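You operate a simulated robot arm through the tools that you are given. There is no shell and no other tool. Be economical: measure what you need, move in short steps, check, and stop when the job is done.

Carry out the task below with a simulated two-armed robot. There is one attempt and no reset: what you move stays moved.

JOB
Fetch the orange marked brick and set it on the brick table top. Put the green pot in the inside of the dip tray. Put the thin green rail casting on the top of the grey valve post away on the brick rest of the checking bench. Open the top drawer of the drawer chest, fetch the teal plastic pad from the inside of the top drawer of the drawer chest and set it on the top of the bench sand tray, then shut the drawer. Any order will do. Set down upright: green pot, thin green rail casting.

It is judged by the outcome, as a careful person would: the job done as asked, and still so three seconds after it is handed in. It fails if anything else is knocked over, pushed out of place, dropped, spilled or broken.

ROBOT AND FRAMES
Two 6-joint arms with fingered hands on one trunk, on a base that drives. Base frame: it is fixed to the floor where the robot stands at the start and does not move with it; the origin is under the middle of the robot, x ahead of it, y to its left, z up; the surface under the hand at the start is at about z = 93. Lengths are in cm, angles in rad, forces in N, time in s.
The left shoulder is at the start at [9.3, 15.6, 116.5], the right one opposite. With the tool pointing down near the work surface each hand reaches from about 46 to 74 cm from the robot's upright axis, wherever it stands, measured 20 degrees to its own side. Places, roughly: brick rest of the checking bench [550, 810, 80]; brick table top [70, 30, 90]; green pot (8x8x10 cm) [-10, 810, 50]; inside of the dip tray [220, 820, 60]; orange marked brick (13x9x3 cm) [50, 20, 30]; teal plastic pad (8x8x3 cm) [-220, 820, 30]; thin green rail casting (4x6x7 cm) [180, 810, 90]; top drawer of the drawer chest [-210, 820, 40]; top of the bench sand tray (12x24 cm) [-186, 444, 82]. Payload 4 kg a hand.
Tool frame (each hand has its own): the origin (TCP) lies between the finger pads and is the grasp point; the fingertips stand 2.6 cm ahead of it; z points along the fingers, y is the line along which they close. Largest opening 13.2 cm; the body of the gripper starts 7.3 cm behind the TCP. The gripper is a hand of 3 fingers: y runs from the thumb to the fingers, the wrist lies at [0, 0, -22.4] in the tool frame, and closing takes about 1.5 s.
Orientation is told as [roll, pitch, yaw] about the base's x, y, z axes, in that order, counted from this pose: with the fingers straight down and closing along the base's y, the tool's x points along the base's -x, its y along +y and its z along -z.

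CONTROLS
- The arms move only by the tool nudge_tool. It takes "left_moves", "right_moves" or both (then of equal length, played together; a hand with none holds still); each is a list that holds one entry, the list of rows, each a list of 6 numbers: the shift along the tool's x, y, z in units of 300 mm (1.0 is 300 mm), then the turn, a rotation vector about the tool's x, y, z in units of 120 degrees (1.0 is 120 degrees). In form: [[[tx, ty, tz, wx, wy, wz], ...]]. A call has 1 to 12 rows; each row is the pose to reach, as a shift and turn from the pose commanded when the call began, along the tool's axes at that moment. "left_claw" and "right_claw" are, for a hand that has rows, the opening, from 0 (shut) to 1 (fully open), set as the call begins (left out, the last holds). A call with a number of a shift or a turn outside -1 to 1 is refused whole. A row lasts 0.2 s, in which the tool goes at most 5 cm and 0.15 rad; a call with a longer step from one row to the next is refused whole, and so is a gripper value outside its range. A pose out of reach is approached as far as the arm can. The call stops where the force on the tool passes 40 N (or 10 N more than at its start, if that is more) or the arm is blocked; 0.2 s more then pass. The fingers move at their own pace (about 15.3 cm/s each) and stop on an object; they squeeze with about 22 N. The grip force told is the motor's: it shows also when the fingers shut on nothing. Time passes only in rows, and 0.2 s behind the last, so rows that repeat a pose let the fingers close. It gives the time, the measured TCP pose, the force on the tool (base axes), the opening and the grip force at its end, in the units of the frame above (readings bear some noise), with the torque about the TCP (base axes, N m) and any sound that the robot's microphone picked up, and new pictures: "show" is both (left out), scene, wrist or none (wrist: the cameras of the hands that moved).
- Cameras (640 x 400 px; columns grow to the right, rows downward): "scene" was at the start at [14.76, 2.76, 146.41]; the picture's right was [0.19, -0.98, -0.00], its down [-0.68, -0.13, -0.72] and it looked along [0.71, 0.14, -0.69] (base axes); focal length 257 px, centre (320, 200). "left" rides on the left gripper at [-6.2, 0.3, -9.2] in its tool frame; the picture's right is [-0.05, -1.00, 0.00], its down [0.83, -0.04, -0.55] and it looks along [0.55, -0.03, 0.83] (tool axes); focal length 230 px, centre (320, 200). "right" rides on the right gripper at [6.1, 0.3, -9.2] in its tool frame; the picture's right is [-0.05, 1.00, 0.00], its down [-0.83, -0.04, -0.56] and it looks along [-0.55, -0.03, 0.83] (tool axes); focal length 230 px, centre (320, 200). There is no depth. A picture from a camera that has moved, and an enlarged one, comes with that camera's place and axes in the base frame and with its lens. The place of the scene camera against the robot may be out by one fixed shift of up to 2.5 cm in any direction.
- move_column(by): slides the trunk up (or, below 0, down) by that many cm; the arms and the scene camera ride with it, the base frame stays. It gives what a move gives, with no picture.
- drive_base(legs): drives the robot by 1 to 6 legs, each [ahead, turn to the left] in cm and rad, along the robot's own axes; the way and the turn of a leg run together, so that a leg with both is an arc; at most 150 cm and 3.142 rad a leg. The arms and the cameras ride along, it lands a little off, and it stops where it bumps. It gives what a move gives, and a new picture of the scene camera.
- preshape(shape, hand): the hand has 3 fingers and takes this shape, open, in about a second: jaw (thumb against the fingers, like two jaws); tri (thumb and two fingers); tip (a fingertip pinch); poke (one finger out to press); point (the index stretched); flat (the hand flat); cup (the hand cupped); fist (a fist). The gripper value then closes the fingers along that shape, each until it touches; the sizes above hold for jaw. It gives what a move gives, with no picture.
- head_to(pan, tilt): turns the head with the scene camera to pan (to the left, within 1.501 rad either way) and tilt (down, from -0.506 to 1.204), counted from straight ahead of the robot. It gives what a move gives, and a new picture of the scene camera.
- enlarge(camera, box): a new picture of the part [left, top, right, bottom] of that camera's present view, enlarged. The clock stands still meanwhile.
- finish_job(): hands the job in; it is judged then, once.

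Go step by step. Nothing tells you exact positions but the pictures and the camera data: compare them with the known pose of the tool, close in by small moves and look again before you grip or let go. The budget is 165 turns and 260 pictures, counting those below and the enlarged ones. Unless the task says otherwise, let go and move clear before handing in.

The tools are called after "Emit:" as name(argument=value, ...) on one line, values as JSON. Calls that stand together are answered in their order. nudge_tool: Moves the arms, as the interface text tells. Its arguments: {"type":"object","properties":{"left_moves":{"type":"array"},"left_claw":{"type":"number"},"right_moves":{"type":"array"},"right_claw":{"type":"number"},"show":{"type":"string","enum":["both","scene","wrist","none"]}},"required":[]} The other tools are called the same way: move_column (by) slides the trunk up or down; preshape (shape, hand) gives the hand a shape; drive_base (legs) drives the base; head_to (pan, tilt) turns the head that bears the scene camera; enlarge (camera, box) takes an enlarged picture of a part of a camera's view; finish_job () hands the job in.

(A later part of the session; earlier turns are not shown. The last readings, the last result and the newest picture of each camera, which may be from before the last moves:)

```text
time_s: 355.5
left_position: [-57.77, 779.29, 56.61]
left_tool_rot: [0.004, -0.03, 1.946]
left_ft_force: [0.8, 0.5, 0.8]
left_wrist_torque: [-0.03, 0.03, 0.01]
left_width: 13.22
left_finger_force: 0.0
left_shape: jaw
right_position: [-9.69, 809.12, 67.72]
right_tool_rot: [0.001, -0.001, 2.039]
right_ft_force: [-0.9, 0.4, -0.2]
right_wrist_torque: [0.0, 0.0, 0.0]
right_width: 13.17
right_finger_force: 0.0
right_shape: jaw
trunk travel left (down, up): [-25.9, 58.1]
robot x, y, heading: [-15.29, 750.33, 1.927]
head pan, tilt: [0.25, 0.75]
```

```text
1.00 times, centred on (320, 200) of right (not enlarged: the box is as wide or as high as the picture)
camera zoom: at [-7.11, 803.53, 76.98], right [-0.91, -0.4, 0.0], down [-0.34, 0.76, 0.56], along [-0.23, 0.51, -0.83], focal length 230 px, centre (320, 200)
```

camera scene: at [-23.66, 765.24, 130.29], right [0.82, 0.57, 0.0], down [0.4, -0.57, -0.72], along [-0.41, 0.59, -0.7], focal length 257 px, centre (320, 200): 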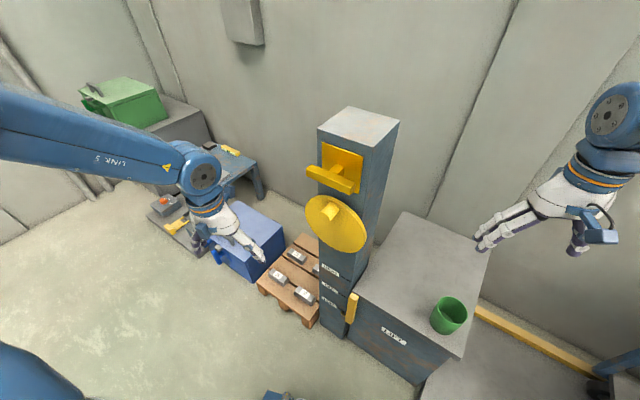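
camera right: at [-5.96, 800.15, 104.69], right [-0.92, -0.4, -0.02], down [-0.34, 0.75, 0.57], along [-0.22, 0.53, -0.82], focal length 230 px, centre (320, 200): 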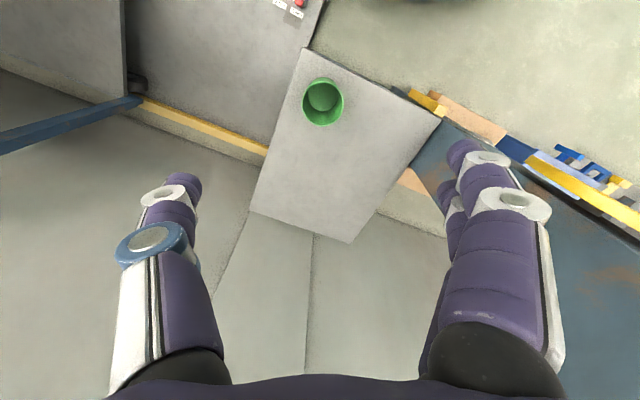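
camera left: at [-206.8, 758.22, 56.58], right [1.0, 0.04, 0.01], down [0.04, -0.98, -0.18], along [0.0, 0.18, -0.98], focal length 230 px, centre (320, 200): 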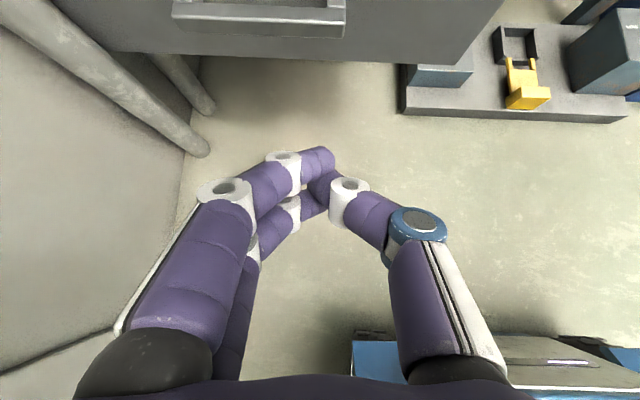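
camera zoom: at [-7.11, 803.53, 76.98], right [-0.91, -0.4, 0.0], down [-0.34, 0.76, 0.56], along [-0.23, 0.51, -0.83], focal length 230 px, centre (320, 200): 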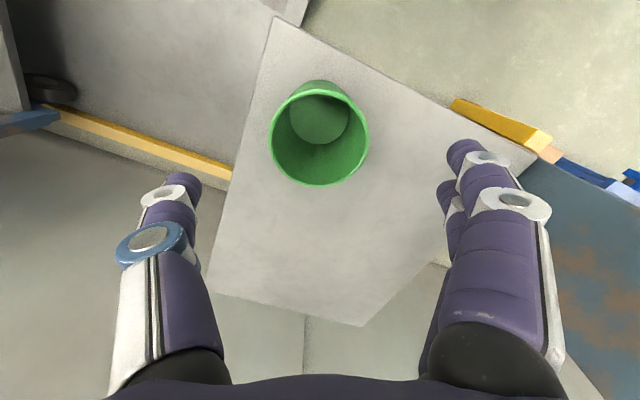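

Perfectly centred over the pot. I'll lower 13.5 cm and grip it.

Emit:
move_column(by=-13.5)

Emit:
nudge_tool(right_moves=[[[0, 0, 0, 0, 0, 0], [0, 0, 0, 0, 0, 0], [0, 0, 0, 0, 0, 0], [0, 0, 0, 0, 0, 0], [0, 0, 0, 0, 0, 0], [0, 0, 0, 0, 0, 0], [0, 0, 0, 0, 0, 0]]], right_claw=0, show="wrist")

```text
time_s: 357.1
left_position: [-57.88, 779.23, 43.26]
left_tool_rot: [0.003, -0.031, 1.945]
left_ft_force: [0.6, 0.2, 0.8]
left_wrist_torque: [0.02, 0.0, -0.01]
left_width: 13.22
left_finger_force: 0.0
left_shape: jaw
right_position: [-9.64, 809.25, 54.45]
right_tool_rot: [0.001, -0.005, 2.038]
right_ft_force: [1.2, 2.0, 10.6]
right_wrist_torque: [0.01, -0.05, 0.03]
right_width: 13.2
right_finger_force: 0.0
right_shape: jaw
trunk travel left (down, up): [-12.4, 71.6]
robot x, y, heading: [-15.14, 750.03, 1.924]
head pan, tilt: [0.25, 0.75]
```

```text
time_s: 358.7
left_position: [-57.77, 779.14, 43.27]
left_tool_rot: [0.001, -0.031, 1.947]
left_ft_force: [0.0, -0.2, -0.1]
left_wrist_torque: [-0.02, 0.01, 0.0]
left_width: 13.2
left_finger_force: 0.0
left_shape: jaw
right_position: [-9.71, 809.19, 54.44]
right_tool_rot: [0.0, -0.003, 2.039]
right_ft_force: [-3.4, -1.2, 18.7]
right_wrist_torque: [-0.36, 0.56, -0.1]
right_width: 7.47
right_finger_force: 21.6
right_shape: jaw
trunk travel left (down, up): [-12.4, 71.6]
robot x, y, heading: [-15.33, 750.35, 1.934]
head pan, tilt: [0.25, 0.75]
camera right: at [-7.15, 803.45, 63.61], right [-0.91, -0.4, 0.0], down [-0.34, 0.76, 0.56], along [-0.23, 0.51, -0.83], focal length 230 px, centre (320, 200)
```

right: 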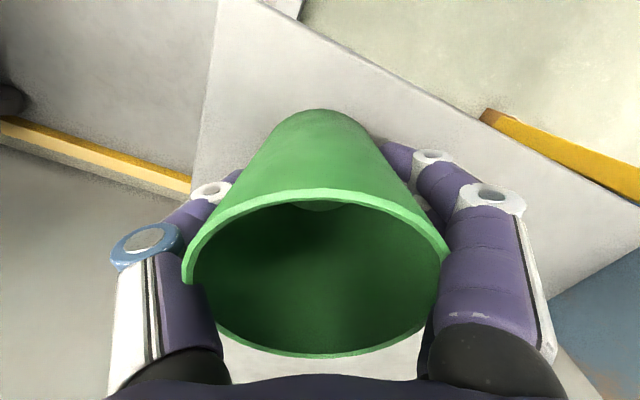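

The pot is gripped. I'll lift it by the trunk and back away.

Emit:
move_column(by=30)

Emit:
drive_base(legs=[[-35, 0]])

Emit:
nudge_tool(right_moves=[[[0, 0, 0, 0, 0.005, 0], [-0.04, -0.01, 0, 0, 0.01, 0], [-0.04, -0.01, 0, 0, 0.01, 0]]], left_moves=[[[0, 0, 0, 0, 0.005, 0], [-0.05, 0, 0, 0, 0.015, 0], [-0.1, 0, 0, 0, 0.015, 0]]], show="none")

Emit:
drive_base(legs=[[0, -1.8]])

```text
time_s: 361.7
left_position: [-57.74, 779.26, 73.19]
left_tool_rot: [0.003, -0.032, 1.946]
left_ft_force: [0.4, 0.5, 0.3]
left_wrist_torque: [-0.03, -0.03, 0.0]
left_width: 13.21
left_finger_force: 0.0
left_shape: jaw
right_position: [-9.69, 809.34, 84.25]
right_tool_rot: [0.0, -0.002, 2.04]
right_ft_force: [0.4, -0.5, -0.9]
right_wrist_torque: [-0.01, 0.01, -0.01]
right_width: 7.14
right_finger_force: 22.2
right_shape: jaw
trunk travel left (down, up): [-42.4, 41.6]
robot x, y, heading: [-14.94, 750.38, 1.928]
head pan, tilt: [0.25, 0.75]
```

```text
time_s: 364.0
left_position: [-45.51, 747.53, 73.16]
left_tool_rot: [0.005, -0.031, 1.939]
left_ft_force: [-0.1, 0.3, -0.5]
left_wrist_torque: [0.02, 0.02, -0.01]
left_width: 13.21
left_finger_force: 0.0
left_shape: jaw
right_position: [3.04, 777.14, 84.27]
right_tool_rot: [0.001, -0.002, 2.031]
right_ft_force: [0.1, 0.3, -2.3]
right_wrist_torque: [0.01, 0.0, 0.01]
right_width: 7.16
right_finger_force: 22.0
right_shape: jaw
trunk travel left (down, up): [-42.4, 41.6]
robot x, y, heading: [-2.88, 718.17, 1.925]
head pan, tilt: [0.25, 0.75]
camera scene: at [-11.22, 732.99, 118.82], right [0.82, 0.57, -0.01], down [0.39, -0.57, -0.72], along [-0.41, 0.59, -0.69], focal length 257 px, centre (320, 200)
```

scene: 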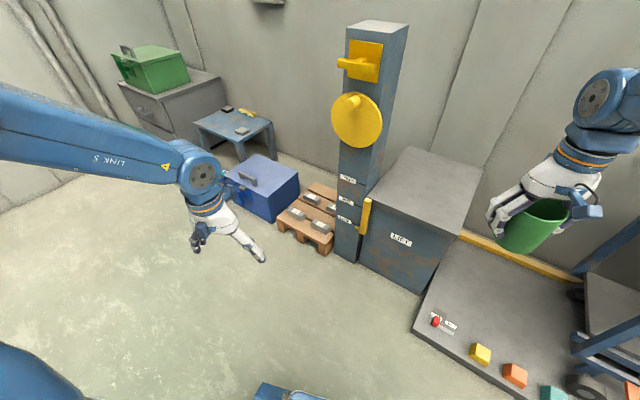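

```text
time_s: 364.8
left_position: [-46.16, 749.17, 73.99]
left_tool_rot: [0.003, -0.018, 1.935]
left_ft_force: [0.6, 0.6, 0.6]
left_wrist_torque: [-0.01, -0.02, 0.01]
left_width: 13.2
left_finger_force: 0.0
left_shape: jaw
right_position: [2.94, 777.02, 85.25]
right_tool_rot: [0.0, 0.001, 2.03]
right_ft_force: [0.7, 0.5, -1.5]
right_wrist_torque: [-0.03, 0.0, 0.01]
right_width: 7.13
right_finger_force: 22.1
right_shape: jaw
trunk travel left (down, up): [-42.4, 41.6]
robot x, y, heading: [-2.78, 718.12, 1.921]
head pan, tilt: [0.25, 0.75]
```

```text
time_s: 369.9
left_position: [37.45, 753.0, 73.97]
left_tool_rot: [0.003, -0.018, 0.126]
left_ft_force: [0.4, 0.4, 0.4]
left_wrist_torque: [0.01, -0.01, -0.01]
left_width: 13.19
left_finger_force: 0.1
left_shape: jaw
right_position: [53.07, 698.74, 85.22]
right_tool_rot: [0.0, 0.002, 0.222]
right_ft_force: [0.3, 0.0, -0.8]
right_wrist_torque: [-0.01, 0.03, 0.0]
right_width: 7.03
right_finger_force: 21.8
right_shape: jaw
trunk travel left (down, up): [-42.4, 41.6]
robot x, y, heading: [-2.8, 719.61, 0.114]
head pan, tilt: [0.25, 0.75]
camera scene: at [10.91, 724.45, 118.81], right [0.36, -0.93, 0.0], down [-0.65, -0.24, -0.72], along [0.67, 0.26, -0.7], focal length 257 px, centre (320, 200)
```

scene: 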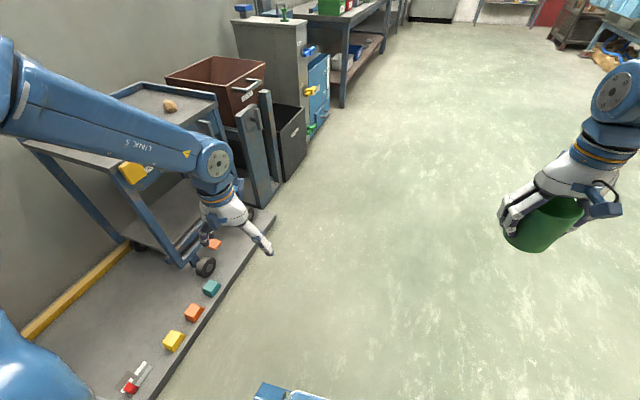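

The pot is carried well. I'll drive on east toward the valve post and dip tray.

Emit:
drive_base(legs=[[120, -0.15]])

Emit:
head_to(pan=0.7, tilt=0.45)

```text
time_s: 376.0
left_position: [162.27, 749.91, 74.56]
left_tool_rot: [0.005, -0.034, -0.037]
left_ft_force: [-0.5, 0.3, -0.8]
left_wrist_torque: [0.0, 0.02, -0.01]
left_width: 13.23
left_finger_force: 0.0
left_shape: jaw
right_position: [168.64, 694.05, 86.11]
right_tool_rot: [-0.001, -0.017, 0.058]
right_ft_force: [0.1, -0.8, -1.9]
right_wrist_torque: [-0.06, 0.04, 0.0]
right_width: 6.99
right_finger_force: 22.0
right_shape: jaw
trunk travel left (down, up): [-42.4, 41.6]
robot x, y, heading: [118.42, 723.48, -0.044]
head pan, tilt: [0.25, 0.75]
camera scene: at [132.45, 726.07, 118.81], right [0.2, -0.98, 0.0], down [-0.68, -0.14, -0.72], along [0.7, 0.15, -0.7], focal length 257 px, centre (320, 200)
```

scene: 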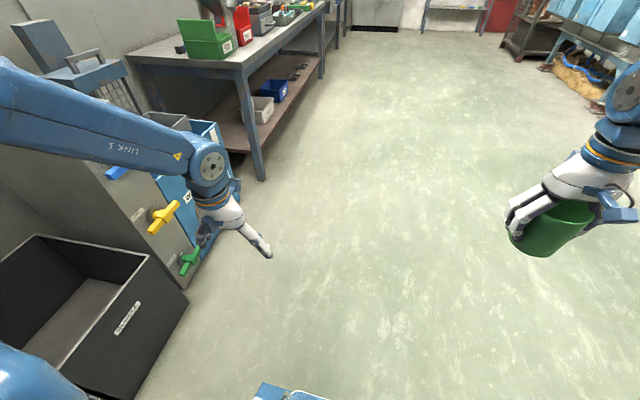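

```text
time_s: 376.9
left_position: [161.15, 749.89, 75.52]
left_tool_rot: [0.005, -0.055, -0.04]
left_ft_force: [0.1, -1.1, 0.7]
left_wrist_torque: [-0.01, 0.01, -0.03]
left_width: 13.19
left_finger_force: 0.3
left_shape: jaw
right_position: [167.09, 694.16, 86.98]
right_tool_rot: [-0.005, -0.033, 0.059]
right_ft_force: [0.1, 0.3, -1.4]
right_wrist_torque: [-0.01, 0.03, -0.07]
right_width: 7.0
right_finger_force: 21.5
right_shape: jaw
trunk travel left (down, up): [-42.4, 41.6]
robot x, y, heading: [118.07, 723.7, -0.05]
head pan, tilt: [0.7, 0.45]
camera scene: at [131.75, 729.97, 121.46], right [0.61, -0.79, -0.01], down [-0.36, -0.26, -0.89], along [0.71, 0.55, -0.45], focal length 257 px, centre (320, 200)
```

scene: 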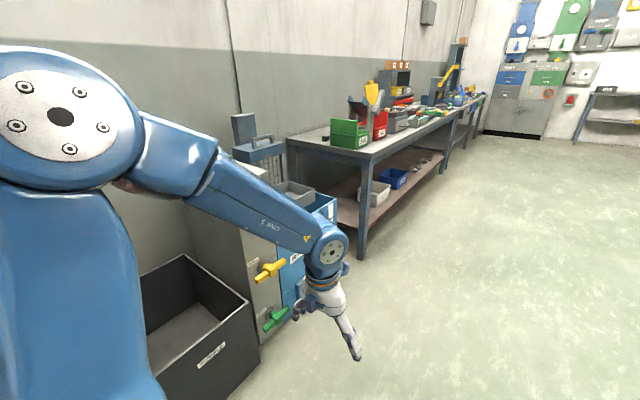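

My own arm hides the station. I'll turn to face it for a clean view.

Emit:
drive_base(legs=[[0, 0.95]])

Emit:
head_to(pan=0.0, tilt=0.5)

```text
time_s: 379.9
left_position: [121.74, 773.79, 75.54]
left_tool_rot: [0.002, -0.055, 0.916]
left_ft_force: [0.4, 0.5, 0.3]
left_wrist_torque: [-0.05, 0.02, -0.01]
left_width: 13.19
left_finger_force: 0.0
left_shape: jaw
right_position: [170.66, 746.61, 87.02]
right_tool_rot: [-0.006, -0.034, 1.013]
right_ft_force: [0.7, 0.3, -0.7]
right_wrist_torque: [0.01, -0.02, 0.0]
right_width: 6.98
right_finger_force: 22.3
right_shape: jaw
trunk travel left (down, up): [-42.4, 41.6]
robot x, y, heading: [118.65, 723.37, 0.908]
head pan, tilt: [0.7, 0.45]
camera scene: at [121.72, 739.43, 121.47], right [1.0, 0.04, -0.01], down [0.01, -0.45, -0.89], along [-0.04, 0.89, -0.45], focal length 257 px, centre (320, 200)
```

scene: 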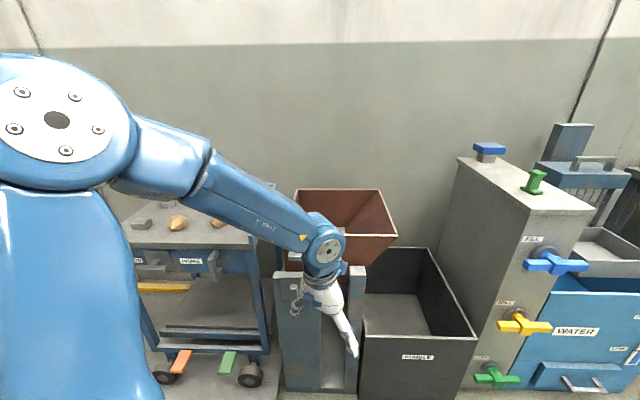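

```text
time_s: 381.0
left_position: [120.44, 772.07, 74.29]
left_tool_rot: [0.003, -0.011, 0.916]
left_ft_force: [0.5, 0.0, -0.5]
left_wrist_torque: [-0.03, -0.01, -0.01]
left_width: 13.19
left_finger_force: 0.1
left_shape: jaw
right_position: [169.68, 745.48, 87.94]
right_tool_rot: [-0.006, -0.053, 1.016]
right_ft_force: [0.0, -0.9, -1.3]
right_wrist_torque: [0.03, 0.02, -0.04]
right_width: 6.95
right_finger_force: 21.9
right_shape: jaw
trunk travel left (down, up): [-42.4, 41.6]
robot x, y, heading: [118.49, 723.23, 0.91]
head pan, tilt: [0.0, 0.499]
camera scene: at [127.62, 737.41, 120.99], right [0.79, -0.61, 0.0], down [-0.3, -0.39, -0.87], along [0.53, 0.69, -0.5], focal length 257 px, centre (320, 200)
```

scene: 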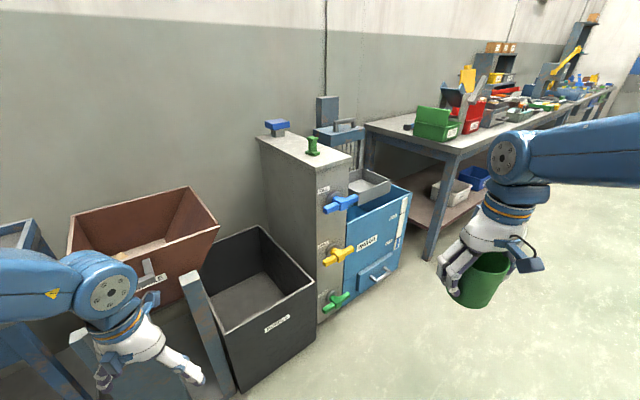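

I see the green rail casting on the grey post near (180, 810, 91), and the blue tank with the dip tray near (220, 815). I'll drive past and come at it angled left so the left hand avoids the post.

Emit:
drive_base(legs=[[0, -0.85]])

Emit:
drive_base(legs=[[126, 0]])

Emit:
nudge_tool(left_moves=[[[-0.04, 0, 0, 0, 0.01, 0], [-0.08, 0, 0, 0, 0.02, 0], [-0.1, 0, 0, 0, 0.02, 0]]], right_moves=[[[-0.05, 0, 0, 0, 0.01, 0], [-0.1, 0, 0, 0, 0.025, 0], [-0.1, 0, 0, 0, 0.025, 0]]], show="none")

Emit:
drive_base(legs=[[0, 2.1]])

```text
time_s: 383.8
left_position: [157.78, 754.06, 75.11]
left_tool_rot: [0.006, -0.04, 0.065]
left_ft_force: [-0.4, 0.0, 0.4]
left_wrist_torque: [-0.02, -0.02, -0.02]
left_width: 13.22
left_finger_force: 0.1
left_shape: jaw
right_position: [168.98, 699.74, 87.92]
right_tool_rot: [-0.004, -0.052, 0.163]
right_ft_force: [0.2, -0.1, -0.9]
right_wrist_torque: [0.0, 0.04, 0.01]
right_width: 6.97
right_finger_force: 22.2
right_shape: jaw
trunk travel left (down, up): [-42.4, 41.6]
robot x, y, heading: [118.88, 723.8, 0.057]
head pan, tilt: [0.0, 0.499]
camera scene: at [133.98, 725.89, 120.99], right [0.06, -1.0, 0.0], down [-0.49, -0.03, -0.87], along [0.87, 0.05, -0.5], focal length 257 px, centre (320, 200)
```

scene: 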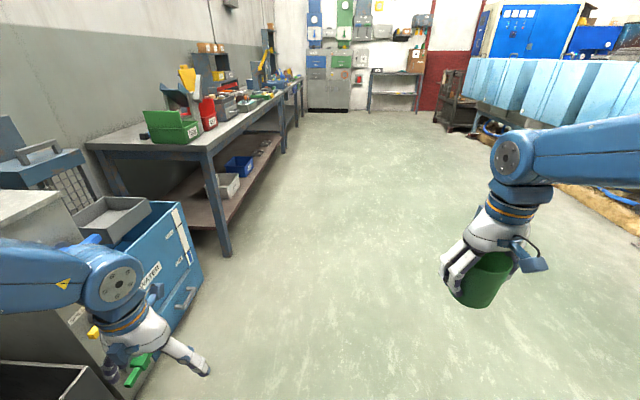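

```text
time_s: 390.1
left_position: [279.76, 761.89, 73.88]
left_tool_rot: [0.008, 0.002, 0.072]
left_ft_force: [0.4, 0.1, -0.3]
left_wrist_torque: [-0.02, 0.0, -0.01]
left_width: 13.21
left_finger_force: 0.1
left_shape: jaw
right_position: [291.72, 707.77, 86.69]
right_tool_rot: [-0.002, -0.018, 0.172]
right_ft_force: [1.2, -0.1, -1.6]
right_wrist_torque: [0.03, 0.05, 0.02]
right_width: 6.96
right_finger_force: 21.6
right_shape: jaw
trunk travel left (down, up): [-42.4, 41.6]
robot x, y, heading: [243.2, 731.6, 0.064]
head pan, tilt: [0.0, 0.499]
camera scene: at [258.13, 733.74, 120.98], right [0.07, -1.0, 0.0], down [-0.49, -0.03, -0.87], along [0.87, 0.06, -0.5], focal length 257 px, centre (320, 200)
```

scene: 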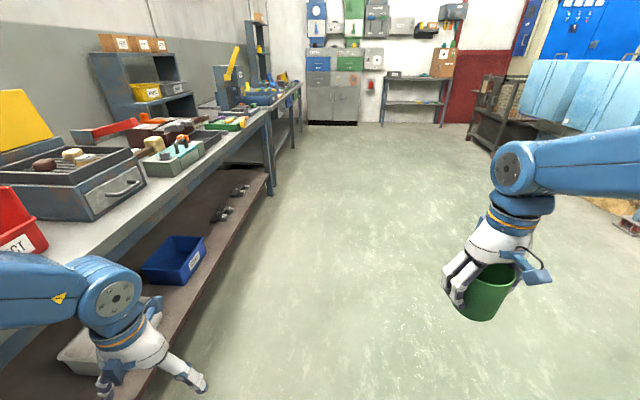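

```text
time_s: 390.9
left_position: [281.34, 761.85, 74.77]
left_tool_rot: [0.009, 0.023, 0.071]
left_ft_force: [-0.2, 0.5, 0.8]
left_wrist_torque: [-0.02, -0.02, 0.02]
left_width: 13.18
left_finger_force: 0.1
left_shape: jaw
right_position: [293.14, 708.22, 87.67]
right_tool_rot: [-0.005, 0.016, 0.174]
right_ft_force: [-1.0, -0.3, -1.3]
right_wrist_torque: [-0.01, -0.02, -0.01]
right_width: 6.96
right_finger_force: 22.3
right_shape: jaw
trunk travel left (down, up): [-42.4, 41.6]
robot x, y, heading: [243.11, 731.63, 0.068]
head pan, tilt: [0.0, 0.499]
```

```text
time_s: 395.3
left_position: [209.45, 763.07, 73.62]
left_tool_rot: [0.005, 0.069, 1.749]
left_ft_force: [0.1, -0.7, 0.9]
left_wrist_torque: [0.03, 0.0, -0.02]
left_width: 13.2
left_finger_force: 0.1
left_shape: jaw
right_position: [261.03, 780.83, 86.64]
right_tool_rot: [-0.004, 0.057, 1.856]
right_ft_force: [-1.0, -0.1, -0.7]
right_wrist_torque: [0.05, -0.02, -0.02]
right_width: 6.85
right_finger_force: 21.1
right_shape: jaw
trunk travel left (down, up): [-42.4, 41.6]
robot x, y, heading: [243.97, 731.9, 1.751]
head pan, tilt: [0.0, 0.499]
stopped in leg 1: the robot was blocked; the commanded pose is now the measured one
camera scene: at [239.7, 748.94, 121.0], right [0.98, 0.18, 0.0], down [0.09, -0.49, -0.87], along [-0.15, 0.86, -0.49], focal length 257 px, centre (320, 200)
```

scene: 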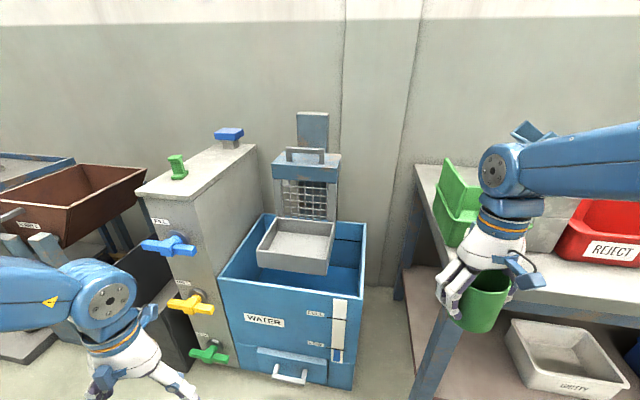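

The hanging grey dip tray sits over the tank at about (218, 823). I'll turn a bit more left, keep the left hand away from the valves, and roll forward.

Emit:
drive_base(legs=[[0, 0.5]])

Emit:
drive_base(legs=[[25, 0]])

Emit:
head_to(pan=-0.4, tilt=0.7)

```text
time_s: 397.2
left_position: [198.13, 743.89, 74.39]
left_tool_rot: [0.013, 0.043, 2.251]
left_ft_force: [0.0, 1.0, -0.2]
left_wrist_torque: [0.0, 0.01, -0.01]
left_width: 13.21
left_finger_force: 0.1
left_shape: jaw
right_position: [234.92, 783.94, 87.84]
right_tool_rot: [-0.001, 0.033, 2.354]
right_ft_force: [1.0, -0.6, -0.4]
right_wrist_torque: [-0.02, -0.01, 0.04]
right_width: 6.87
right_finger_force: 21.9
right_shape: jaw
trunk travel left (down, up): [-42.4, 41.6]
robot x, y, heading: [244.2, 732.06, 2.248]
head pan, tilt: [0.0, 0.499]
camera scene: at [232.82, 745.91, 120.99], right [0.78, 0.63, 0.0], down [0.31, -0.39, -0.87], along [-0.55, 0.68, -0.5], focal length 257 px, centre (320, 200)
```

scene: 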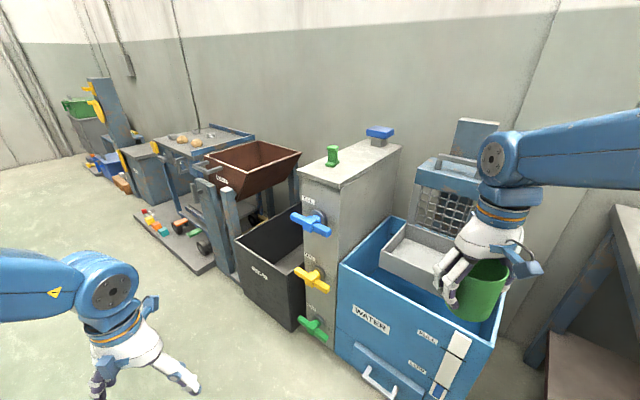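

```text
time_s: 399.0
left_position: [183.83, 762.03, 73.27]
left_tool_rot: [0.013, 0.087, 2.247]
left_ft_force: [-0.1, 0.9, -1.1]
left_wrist_torque: [0.0, -0.04, -0.01]
left_width: 13.21
left_finger_force: 0.0
left_shape: jaw
right_position: [220.5, 802.02, 86.27]
right_tool_rot: [0.002, 0.082, 2.353]
right_ft_force: [-0.4, 0.1, -1.1]
right_wrist_torque: [-0.05, -0.03, -0.01]
right_width: 6.87
right_finger_force: 22.2
right_shape: jaw
trunk travel left (down, up): [-42.4, 41.6]
robot x, y, heading: [228.56, 751.73, 2.242]
head pan, tilt: [0.0, 0.499]
camera scene: at [217.01, 765.47, 120.96], right [0.78, 0.62, 0.0], down [0.31, -0.39, -0.87], along [-0.54, 0.68, -0.5], focal length 257 px, centre (320, 200)
```

scene: 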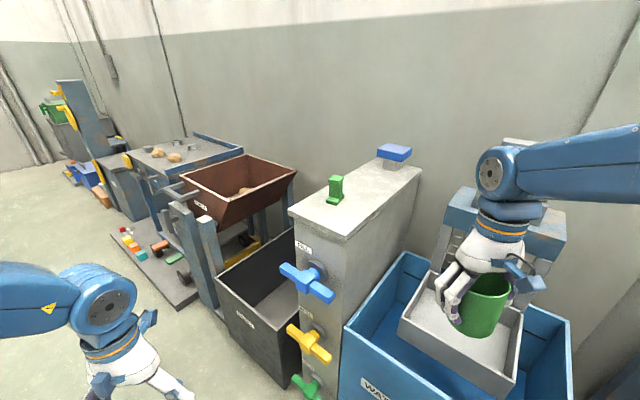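

```text
time_s: 399.9
left_position: [185.44, 760.55, 72.3]
left_tool_rot: [0.015, 0.129, 2.245]
left_ft_force: [-0.1, -0.2, -0.2]
left_wrist_torque: [0.0, 0.02, -0.02]
left_width: 13.21
left_finger_force: 0.1
left_shape: jaw
right_position: [221.54, 800.83, 84.81]
right_tool_rot: [0.007, 0.129, 2.352]
right_ft_force: [0.1, -0.6, -1.0]
right_wrist_torque: [-0.01, 0.01, -0.01]
right_width: 6.84
right_finger_force: 22.0
right_shape: jaw
trunk travel left (down, up): [-42.4, 41.6]
robot x, y, heading: [228.62, 751.57, 2.24]
head pan, tilt: [-0.4, 0.7]
camera scene: at [220.55, 766.53, 119.24], right [0.96, 0.27, 0.01], down [0.18, -0.63, -0.75], along [-0.2, 0.73, -0.66], focal length 257 px, centre (320, 200)
```

scene: 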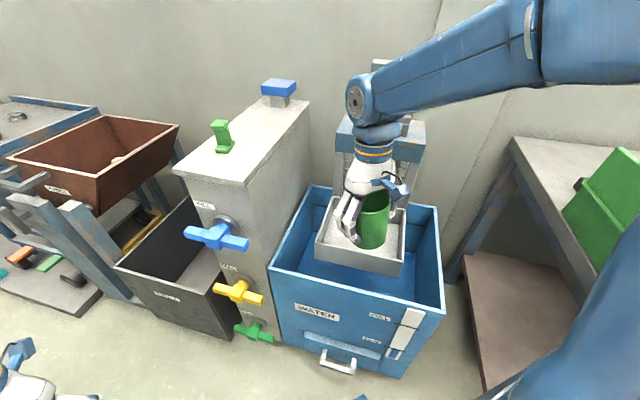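

The tray is right under the pot's path. I'll level the right hand and extend it forward so the pot is centred over the tray at (218.8, 821.5).

Emit:
nudge_tool(right_moves=[[[-0.08, -0.06, -0.015, 0, -0.009, 0], [-0.16, -0.12, -0.03, 0, -0.018, 0], [-0.24, -0.18, -0.045, 0, -0.027, 0], [-0.32, -0.24, -0.06, 0, -0.036, 0], [-0.4, -0.3, -0.075, 0, -0.045, 0], [-0.48, -0.36, -0.09, 0, -0.054, 0], [-0.55, -0.42, -0.1, 0, -0.062, 0], [-0.55, -0.42, -0.1, 0, -0.062, 0], [-0.55, -0.42, -0.1, 0, -0.062, 0]]])

```text
time_s: 401.9
left_position: [185.44, 760.66, 72.4]
left_tool_rot: [0.013, 0.13, 2.244]
left_ft_force: [-0.2, 0.5, 0.2]
left_wrist_torque: [0.0, 0.0, 0.02]
left_width: 13.19
left_finger_force: 0.0
left_shape: jaw
right_position: [218.72, 821.91, 88.68]
right_tool_rot: [0.003, -0.065, 2.355]
right_ft_force: [-0.9, -0.1, -0.3]
right_wrist_torque: [-0.04, 0.01, 0.07]
right_width: 6.87
right_finger_force: 22.2
right_shape: jaw
trunk travel left (down, up): [-42.4, 41.6]
robot x, y, heading: [228.83, 751.41, 2.244]
head pan, tilt: [-0.4, 0.7]
camera scene: at [220.57, 766.57, 119.23], right [0.96, 0.27, 0.01], down [0.18, -0.63, -0.75], along [-0.2, 0.73, -0.66], focal length 257 px, centre (320, 200)
camera right: at [223.33, 816.92, 97.53], right [-0.74, -0.67, 0.01], down [-0.53, 0.59, 0.61], along [-0.41, 0.45, -0.79], focal length 230 px, centre (320, 200)
```

scene: 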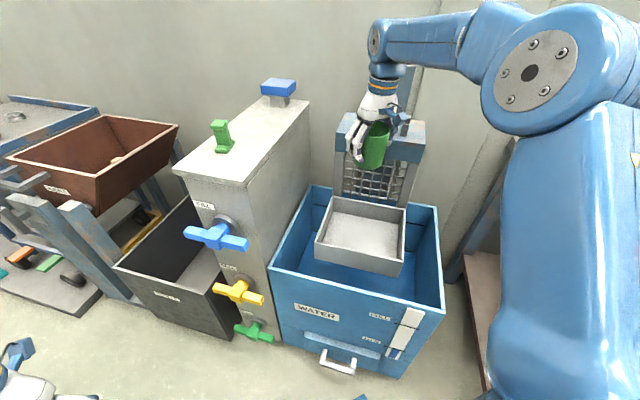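
right: 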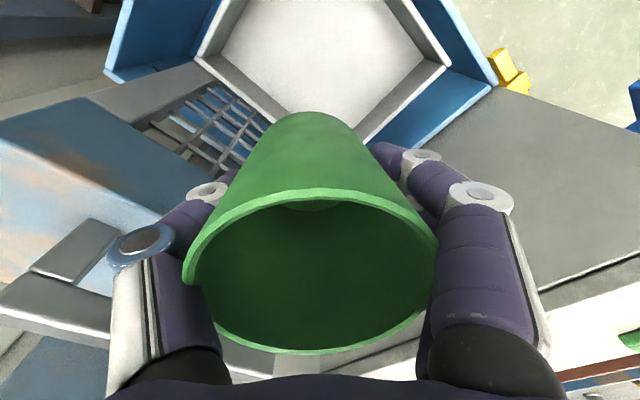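

Using the wrist view, the tray interior spans about x 209–230, y 809–827, centre (219.5, 818). I'll level, shift back 4 cm, and lower partway.

Emit:
nudge_tool(right_moves=[[[0.05, 0.03, 0, 0, 0.015, 0], [0.111, 0.073, 0, 0, 0.031, 0], [0.111, 0.073, 0, 0, 0.031, 0]]], show="none")

Emit:
move_column(by=-16)

Emit:
nudge_tool(right_moves=[[[0, 0, 0, 0, 0, 0]]])

```text
time_s: 402.7
left_position: [185.35, 760.51, 72.27]
left_tool_rot: [0.014, 0.129, 2.246]
left_ft_force: [-0.3, -0.1, 0.8]
left_wrist_torque: [0.0, 0.0, -0.02]
left_width: 13.21
left_finger_force: 0.1
left_shape: jaw
right_position: [219.34, 818.01, 88.75]
right_tool_rot: [0.001, -0.001, 2.353]
right_ft_force: [-0.4, -0.4, -1.1]
right_wrist_torque: [0.02, -0.02, 0.03]
right_width: 6.88
right_finger_force: 22.5
right_shape: jaw
trunk travel left (down, up): [-42.4, 41.6]
robot x, y, heading: [228.97, 751.47, 2.246]
head pan, tilt: [-0.4, 0.7]
```

```text
time_s: 404.5
left_position: [185.28, 760.53, 56.62]
left_tool_rot: [0.014, 0.122, 2.244]
left_ft_force: [0.7, -0.2, -0.3]
left_wrist_torque: [-0.03, -0.04, 0.0]
left_width: 13.21
left_finger_force: 0.0
left_shape: jaw
right_position: [219.41, 817.97, 72.78]
right_tool_rot: [0.003, -0.005, 2.353]
right_ft_force: [-0.1, 0.1, -1.9]
right_wrist_torque: [-0.02, -0.04, -0.01]
right_width: 6.85
right_finger_force: 22.4
right_shape: jaw
trunk travel left (down, up): [-26.4, 57.6]
robot x, y, heading: [228.66, 751.42, 2.247]
head pan, tilt: [-0.4, 0.7]
```

```text
time_s: 404.9
left_position: [185.35, 760.63, 56.6]
left_tool_rot: [0.015, 0.122, 2.245]
left_ft_force: [0.3, -0.9, 0.5]
left_wrist_torque: [-0.01, 0.0, 0.01]
left_width: 13.21
left_finger_force: 0.1
left_shape: jaw
right_position: [219.45, 818.02, 72.72]
right_tool_rot: [0.003, -0.002, 2.353]
right_ft_force: [-0.6, 0.2, -0.7]
right_wrist_torque: [-0.03, -0.02, -0.02]
right_width: 6.84
right_finger_force: 21.7
right_shape: jaw
trunk travel left (down, up): [-26.4, 57.6]
robot x, y, heading: [228.64, 751.64, 2.244]
head pan, tilt: [-0.4, 0.7]
camera scene: at [220.76, 766.29, 103.25], right [0.96, 0.27, 0.01], down [0.18, -0.63, -0.75], along [-0.2, 0.73, -0.66], focal length 257 px, centre (320, 200)
camera right: at [223.6, 813.38, 81.95], right [-0.74, -0.67, 0.0], down [-0.55, 0.62, 0.56], along [-0.37, 0.41, -0.83], focal length 230 px, centre (320, 200)
```

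scene: 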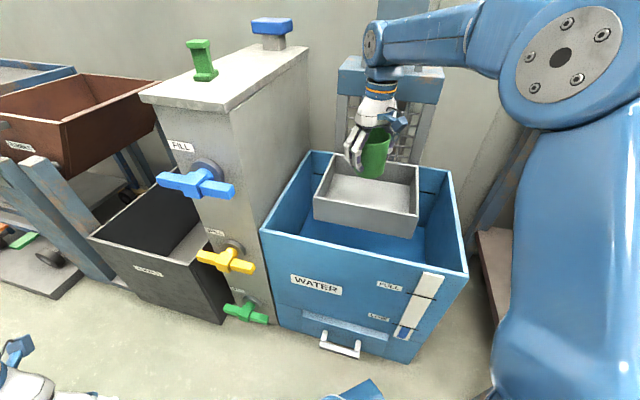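
right: 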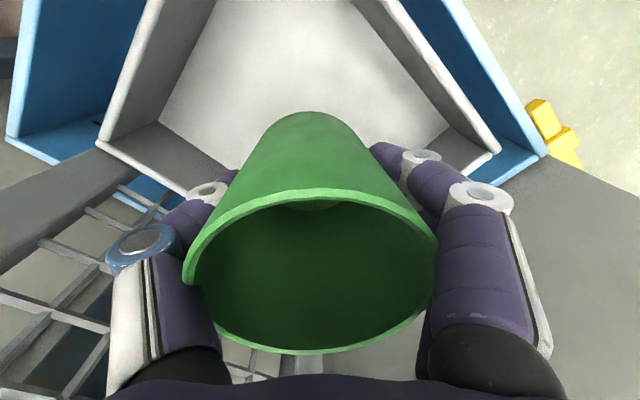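

The tray floor corners come out at x 211–230, y 810–827, so the pot is centred within about 1 cm. I'll lower further until it touches.

Emit:
move_column(by=-6)

Emit:
nudge_tool(right_moves=[[[0, 0, 0.015, 0, 0, 0], [0, 0, 0.03, 0, 0, 0], [0, 0, 0.045, 0, 0, 0], [0, 0, 0.06, 0, 0, 0], [0, 0, 0.075, 0, 0, 0], [0, 0, 0.09, 0, 0, 0], [0, 0, 0.09, 0, 0, 0]]])

```text
time_s: 405.9
left_position: [185.22, 760.6, 50.47]
left_tool_rot: [0.013, 0.12, 2.243]
left_ft_force: [0.3, -0.2, -0.1]
left_wrist_torque: [0.0, 0.0, 0.0]
left_width: 13.18
left_finger_force: 0.0
left_shape: jaw
right_position: [219.41, 818.05, 66.88]
right_tool_rot: [0.002, -0.003, 2.353]
right_ft_force: [-0.5, 0.1, -1.2]
right_wrist_torque: [0.01, 0.0, 0.02]
right_width: 6.86
right_finger_force: 22.0
right_shape: jaw
trunk travel left (down, up): [-20.4, 63.6]
robot x, y, heading: [228.8, 751.71, 2.247]
head pan, tilt: [-0.4, 0.7]
```

```text
time_s: 407.5
left_position: [185.31, 760.66, 50.5]
left_tool_rot: [0.013, 0.12, 2.244]
left_ft_force: [0.1, 1.0, 0.5]
left_wrist_torque: [0.01, 0.0, 0.01]
left_width: 13.21
left_finger_force: 0.0
left_shape: jaw
right_position: [219.43, 818.03, 64.08]
right_tool_rot: [0.003, -0.003, 2.353]
right_ft_force: [0.2, -0.3, -0.6]
right_wrist_torque: [-0.03, -0.01, 0.0]
right_width: 6.88
right_finger_force: 22.1
right_shape: jaw
trunk travel left (down, up): [-20.4, 63.6]
robot x, y, heading: [228.89, 751.76, 2.245]
head pan, tilt: [-0.4, 0.7]
camera scene: at [220.83, 766.2, 97.24], right [0.96, 0.27, 0.01], down [0.18, -0.63, -0.75], along [-0.2, 0.73, -0.66], focal length 257 px, centre (320, 200)
camera right: at [223.62, 813.32, 73.27], right [-0.75, -0.67, 0.0], down [-0.55, 0.62, 0.56], along [-0.37, 0.41, -0.83], focal length 230 px, centre (320, 200)
```

scene: 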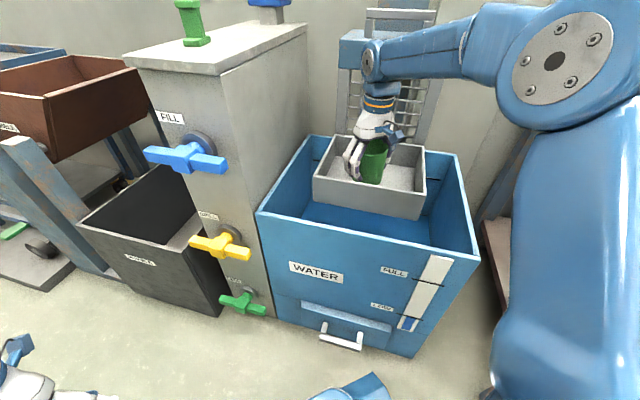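
right: 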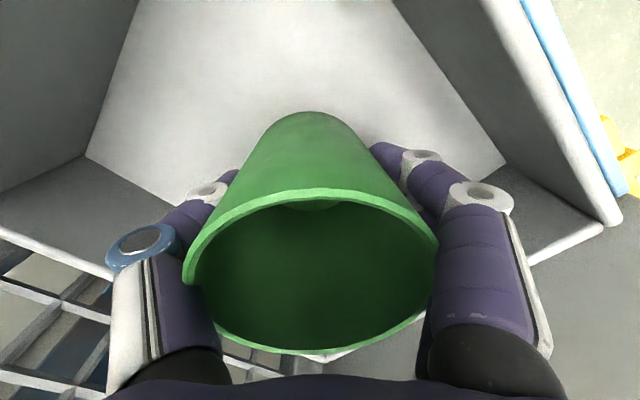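

No contact yet; the floor is near z≈60. I'll continue down in small steps.

Emit:
nudge_tool(right_moves=[[[0, 0, 0.015, 0, 0, 0], [0, 0, 0.03, 0, 0, 0], [0, 0, 0.045, 0, 0, 0], [0, 0, 0.055, 0, 0, 0], [0, 0, 0.065, 0, 0, 0], [0, 0, 0.075, 0, 0, 0], [0, 0, 0.085, 0, 0, 0], [0, 0, 0.085, 0, 0, 0]]], show="none")

```text
time_s: 409.3
left_position: [185.26, 760.45, 50.51]
left_tool_rot: [0.012, 0.119, 2.244]
left_ft_force: [-0.4, -0.1, 0.6]
left_wrist_torque: [0.02, 0.05, -0.02]
left_width: 13.2
left_finger_force: 0.1
left_shape: jaw
right_position: [219.48, 817.91, 61.45]
right_tool_rot: [0.001, -0.004, 2.352]
right_ft_force: [-0.6, 0.2, 4.1]
right_wrist_torque: [-0.09, 0.1, 0.0]
right_width: 6.87
right_finger_force: 22.3
right_shape: jaw
trunk travel left (down, up): [-20.4, 63.6]
robot x, y, heading: [228.65, 751.46, 2.248]
head pan, tilt: [-0.4, 0.7]
```

Contact: an upward force of about 5 N. I'll open the hand and rise straight up.

Emit:
nudge_tool(right_moves=[[[0, 0, 0, 0, 0, 0], [0, 0, 0, 0, 0, 0], [0, 0, 0, 0, 0, 0], [0, 0, 0, 0, 0, 0], [0, 0, 0, 0, 0, 0], [0, 0, -0.05, 0, 0, 0], [0, 0, -0.12, 0, 0, 0], [0, 0, -0.2, 0, 0, 0], [0, 0, -0.3, 0, 0, 0], [0, 0, -0.4, 0, 0, 0], [0, 0, -0.45, 0, 0, 0], [0, 0, -0.45, 0, 0, 0]]], right_claw=1)

```text
time_s: 411.9
left_position: [185.26, 760.71, 50.62]
left_tool_rot: [0.016, 0.121, 2.245]
left_ft_force: [0.6, -0.9, 0.1]
left_wrist_torque: [-0.02, 0.02, 0.01]
left_width: 13.19
left_finger_force: 0.0
left_shape: jaw
right_position: [219.51, 817.97, 75.05]
right_tool_rot: [0.003, -0.003, 2.353]
right_ft_force: [-0.6, -0.8, -0.2]
right_wrist_torque: [-0.01, -0.01, 0.02]
right_width: 13.18
right_finger_force: 0.0
right_shape: jaw
trunk travel left (down, up): [-20.4, 63.6]
robot x, y, heading: [228.99, 751.31, 2.242]
head pan, tilt: [-0.4, 0.7]
camera scene: at [220.84, 766.19, 97.25], right [0.96, 0.27, 0.01], down [0.18, -0.63, -0.75], along [-0.2, 0.73, -0.66], focal length 257 px, centre (320, 200)
camera right: at [223.72, 813.41, 84.19], right [-0.74, -0.67, 0.0], down [-0.55, 0.62, 0.56], along [-0.37, 0.41, -0.83], focal length 230 px, centre (320, 200)
```

scene: 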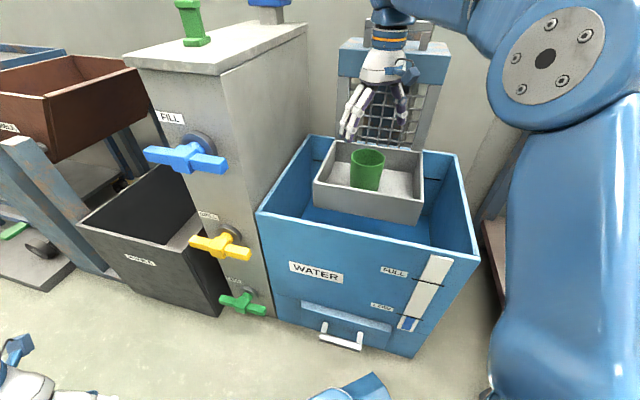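
right: 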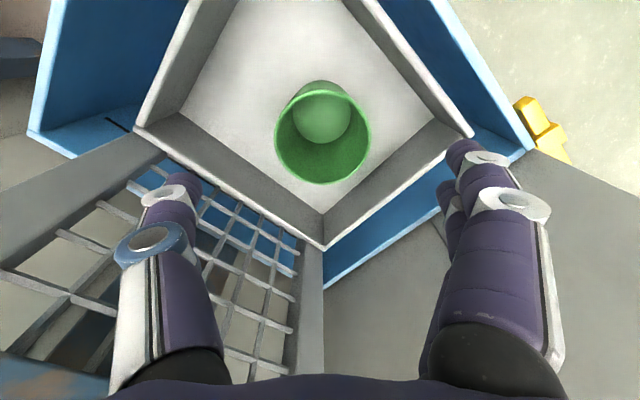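

The pot stands upright inside the dip tray. Next is the rail casting: I'll raise the trunk and turn left so the right hand faces the post top.

Emit:
move_column(by=38)

Emit:
drive_base(legs=[[0, 0.38]])

Emit:
head_to(pan=-0.4, tilt=0.75)

```text
time_s: 415.6
left_position: [185.49, 760.37, 88.08]
left_tool_rot: [0.016, 0.137, 2.244]
left_ft_force: [0.1, 0.1, 0.8]
left_wrist_torque: [0.01, -0.01, -0.04]
left_width: 13.19
left_finger_force: 0.0
left_shape: jaw
right_position: [219.47, 818.18, 112.98]
right_tool_rot: [0.002, -0.001, 2.355]
right_ft_force: [-1.3, -1.2, 0.6]
right_wrist_torque: [0.02, 0.0, 0.03]
right_width: 13.18
right_finger_force: 0.0
right_shape: jaw
trunk travel left (down, up): [-58.4, 25.6]
robot x, y, heading: [228.81, 751.48, 2.241]
head pan, tilt: [-0.4, 0.7]
```

```text
time_s: 417.2
left_position: [184.19, 744.86, 88.68]
left_tool_rot: [0.017, 0.106, 2.616]
left_ft_force: [-1.2, 0.5, -0.1]
left_wrist_torque: [0.02, 0.02, 0.02]
left_width: 13.19
left_finger_force: 0.0
left_shape: jaw
right_position: [195.75, 810.16, 113.12]
right_tool_rot: [0.0, -0.002, 2.726]
right_ft_force: [0.7, -0.1, 0.2]
right_wrist_torque: [0.03, 0.0, 0.04]
right_width: 13.2
right_finger_force: 0.1
right_shape: jaw
trunk travel left (down, up): [-58.4, 25.6]
robot x, y, heading: [228.72, 751.56, 2.621]
head pan, tilt: [-0.4, 0.7]
camera scene: at [215.79, 763.41, 135.24], right [0.8, 0.6, 0.01], down [0.4, -0.52, -0.75], along [-0.45, 0.6, -0.66], focal length 257 px, centre (320, 200)
```

scene: 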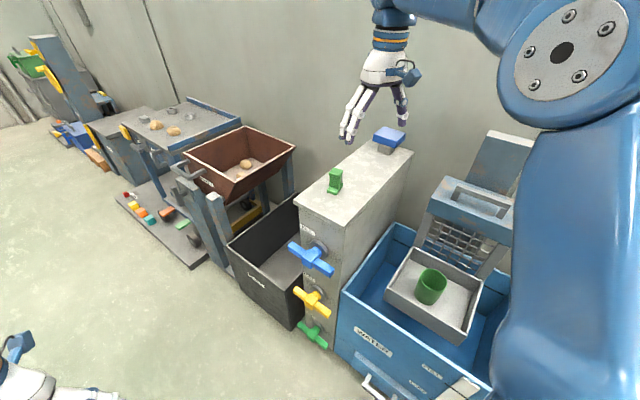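

```text
time_s: 417.8
left_position: [186.46, 743.98, 87.62]
left_tool_rot: [0.02, 0.156, 2.615]
left_ft_force: [0.1, 0.3, 0.2]
left_wrist_torque: [0.0, -0.03, 0.01]
left_width: 13.2
left_finger_force: 0.1
left_shape: jaw
right_position: [197.34, 809.35, 113.96]
right_tool_rot: [0.001, -0.022, 2.73]
right_ft_force: [-0.1, 0.5, -0.2]
right_wrist_torque: [0.02, -0.02, -0.01]
right_width: 13.2
right_finger_force: 0.0
right_shape: jaw
trunk travel left (down, up): [-58.4, 25.6]
robot x, y, heading: [228.52, 751.97, 2.623]
head pan, tilt: [-0.4, 0.75]
camera scene: at [215.89, 763.31, 134.81], right [0.8, 0.6, 0.01], down [0.42, -0.55, -0.72], along [-0.43, 0.58, -0.7], focal length 257 px, centre (320, 200)
```

scene: 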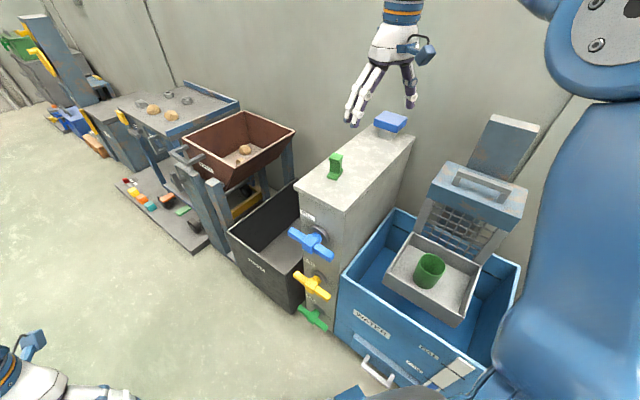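

The casting stands on the front part of the post top, near (183, 813). I'll zoom in on it and also bring the right hand over it.

Emit:
enlarge(camera="scene", box=[280, 120, 420, 220])

Emit:
nudge_tool(right_moves=[[[-0.06, -0.01, 0, 0, 0.005, 0], [-0.12, -0.02, 0, 0, 0.01, 0], [-0.18, -0.03, 0, 0, 0.01, 0], [-0.24, -0.04, 0, 0, 0.01, 0], [-0.24, -0.04, 0, 0, 0.01, 0]]], show="wrist")

```text
4.00 times, centred on (350, 170) of scene
camera zoom: at [215.89, 763.31, 134.81], right [0.8, 0.6, 0.01], down [0.42, -0.55, -0.72], along [-0.43, 0.58, -0.7], focal length 1028 px, centre (200, 320)
```

zoom: 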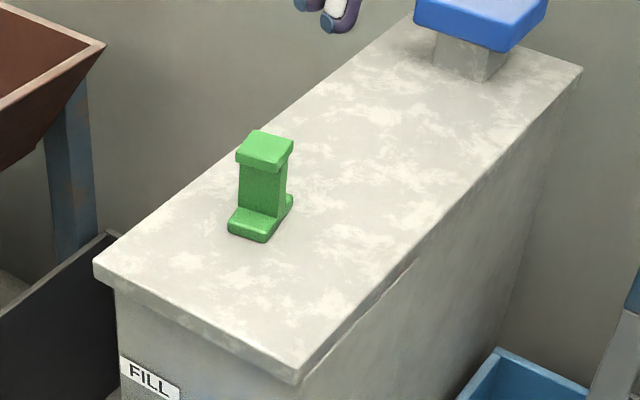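

```text
time_s: 419.0
left_position: [186.26, 744.05, 87.54]
left_tool_rot: [0.02, 0.156, 2.616]
left_ft_force: [0.6, 0.3, -0.5]
left_wrist_torque: [-0.02, -0.02, -0.01]
left_width: 13.18
left_finger_force: 0.1
left_shape: jaw
right_position: [190.79, 813.45, 114.2]
right_tool_rot: [0.001, 0.01, 2.73]
right_ft_force: [0.5, -0.1, 0.3]
right_wrist_torque: [-0.03, -0.02, -0.01]
right_width: 13.22
right_finger_force: 0.1
right_shape: jaw
right hand out of reach, approached as far as the arm can: row 4, 5
trunk travel left (down, up): [-58.4, 25.6]
robot x, y, heading: [228.62, 751.59, 2.617]
head pan, tilt: [-0.4, 0.75]
camera right: at [196.21, 810.71, 123.38], right [-0.45, -0.89, 0.0], down [-0.75, 0.38, 0.55], along [-0.49, 0.24, -0.84], focal length 230 px, centre (320, 200)
```

right: 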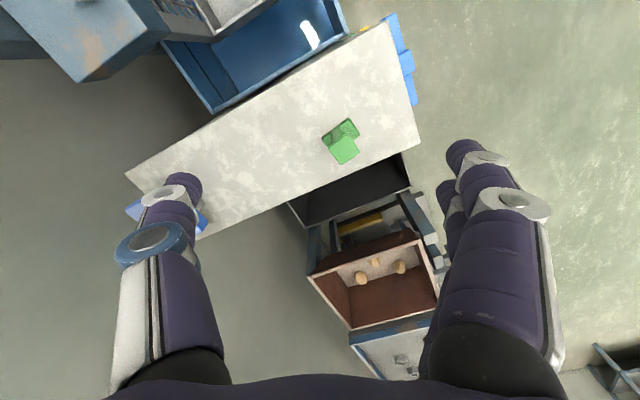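

The casting is an I-shaped piece, 4 cm thick along x, at about (185.3, 812.5). I'll move 10 cm closer and turn the hand so it closes along x.

Emit:
drive_base(legs=[[10, 0]])

Emit:
nudge_tool(right_moves=[[[0.03, 0.02, 0, 0, 0, 0.068], [0.06, 0.04, 0, 0, 0, 0.136], [0.1, 0.07, 0, 0, 0, 0.204], [0.14, 0.1, 0, 0, 0, 0.272], [0.18, 0.136, 0, 0, 0, 0.34], [0.18, 0.136, 0, 0, 0, 0.408], [0.18, 0.136, 0, 0, 0, 0.476], [0.18, 0.136, 0, 0, 0, 0.554], [0.18, 0.136, 0, 0, 0, 0.554]]], left_moves=[[[-0.03, 0, 0, 0, -0.01, 0], [-0.06, 0, 0, 0, -0.02, 0], [-0.09, 0, 0, 0, -0.03, 0], [-0.12, 0, 0, 0, -0.04, 0], [-0.15, 0, 0, 0, -0.05, 0], [-0.18, 0, 0, 0, -0.06, 0], [-0.2, 0, 0, 0, -0.07, 0], [-0.2, 0, 0, 0, -0.074, 0], [-0.2, 0, 0, 0, -0.074, 0]]], show="both")

```text
time_s: 420.2
left_position: [177.53, 749.23, 87.77]
left_tool_rot: [0.019, 0.148, 2.612]
left_ft_force: [-0.3, -0.5, 0.1]
left_wrist_torque: [0.0, 0.0, 0.01]
left_width: 13.19
left_finger_force: 0.1
left_shape: jaw
right_position: [182.52, 818.48, 114.36]
right_tool_rot: [0.001, 0.004, 2.724]
right_ft_force: [-1.4, 0.4, 0.5]
right_wrist_torque: [0.0, -0.03, 0.01]
right_width: 13.19
right_finger_force: 0.1
right_shape: jaw
trunk travel left (down, up): [-58.4, 25.6]
robot x, y, heading: [219.7, 757.11, 2.615]
head pan, tilt: [-0.4, 0.75]
camera scene: at [207.44, 768.25, 134.86], right [0.8, 0.6, 0.01], down [0.42, -0.55, -0.72], along [-0.43, 0.58, -0.69], focal length 257 px, centre (320, 200)
```

scene: 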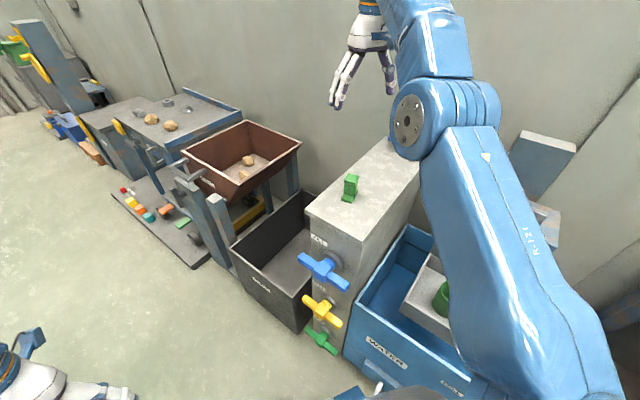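

```text
refused: row 8 steps farther than a row can; nothing moved
```

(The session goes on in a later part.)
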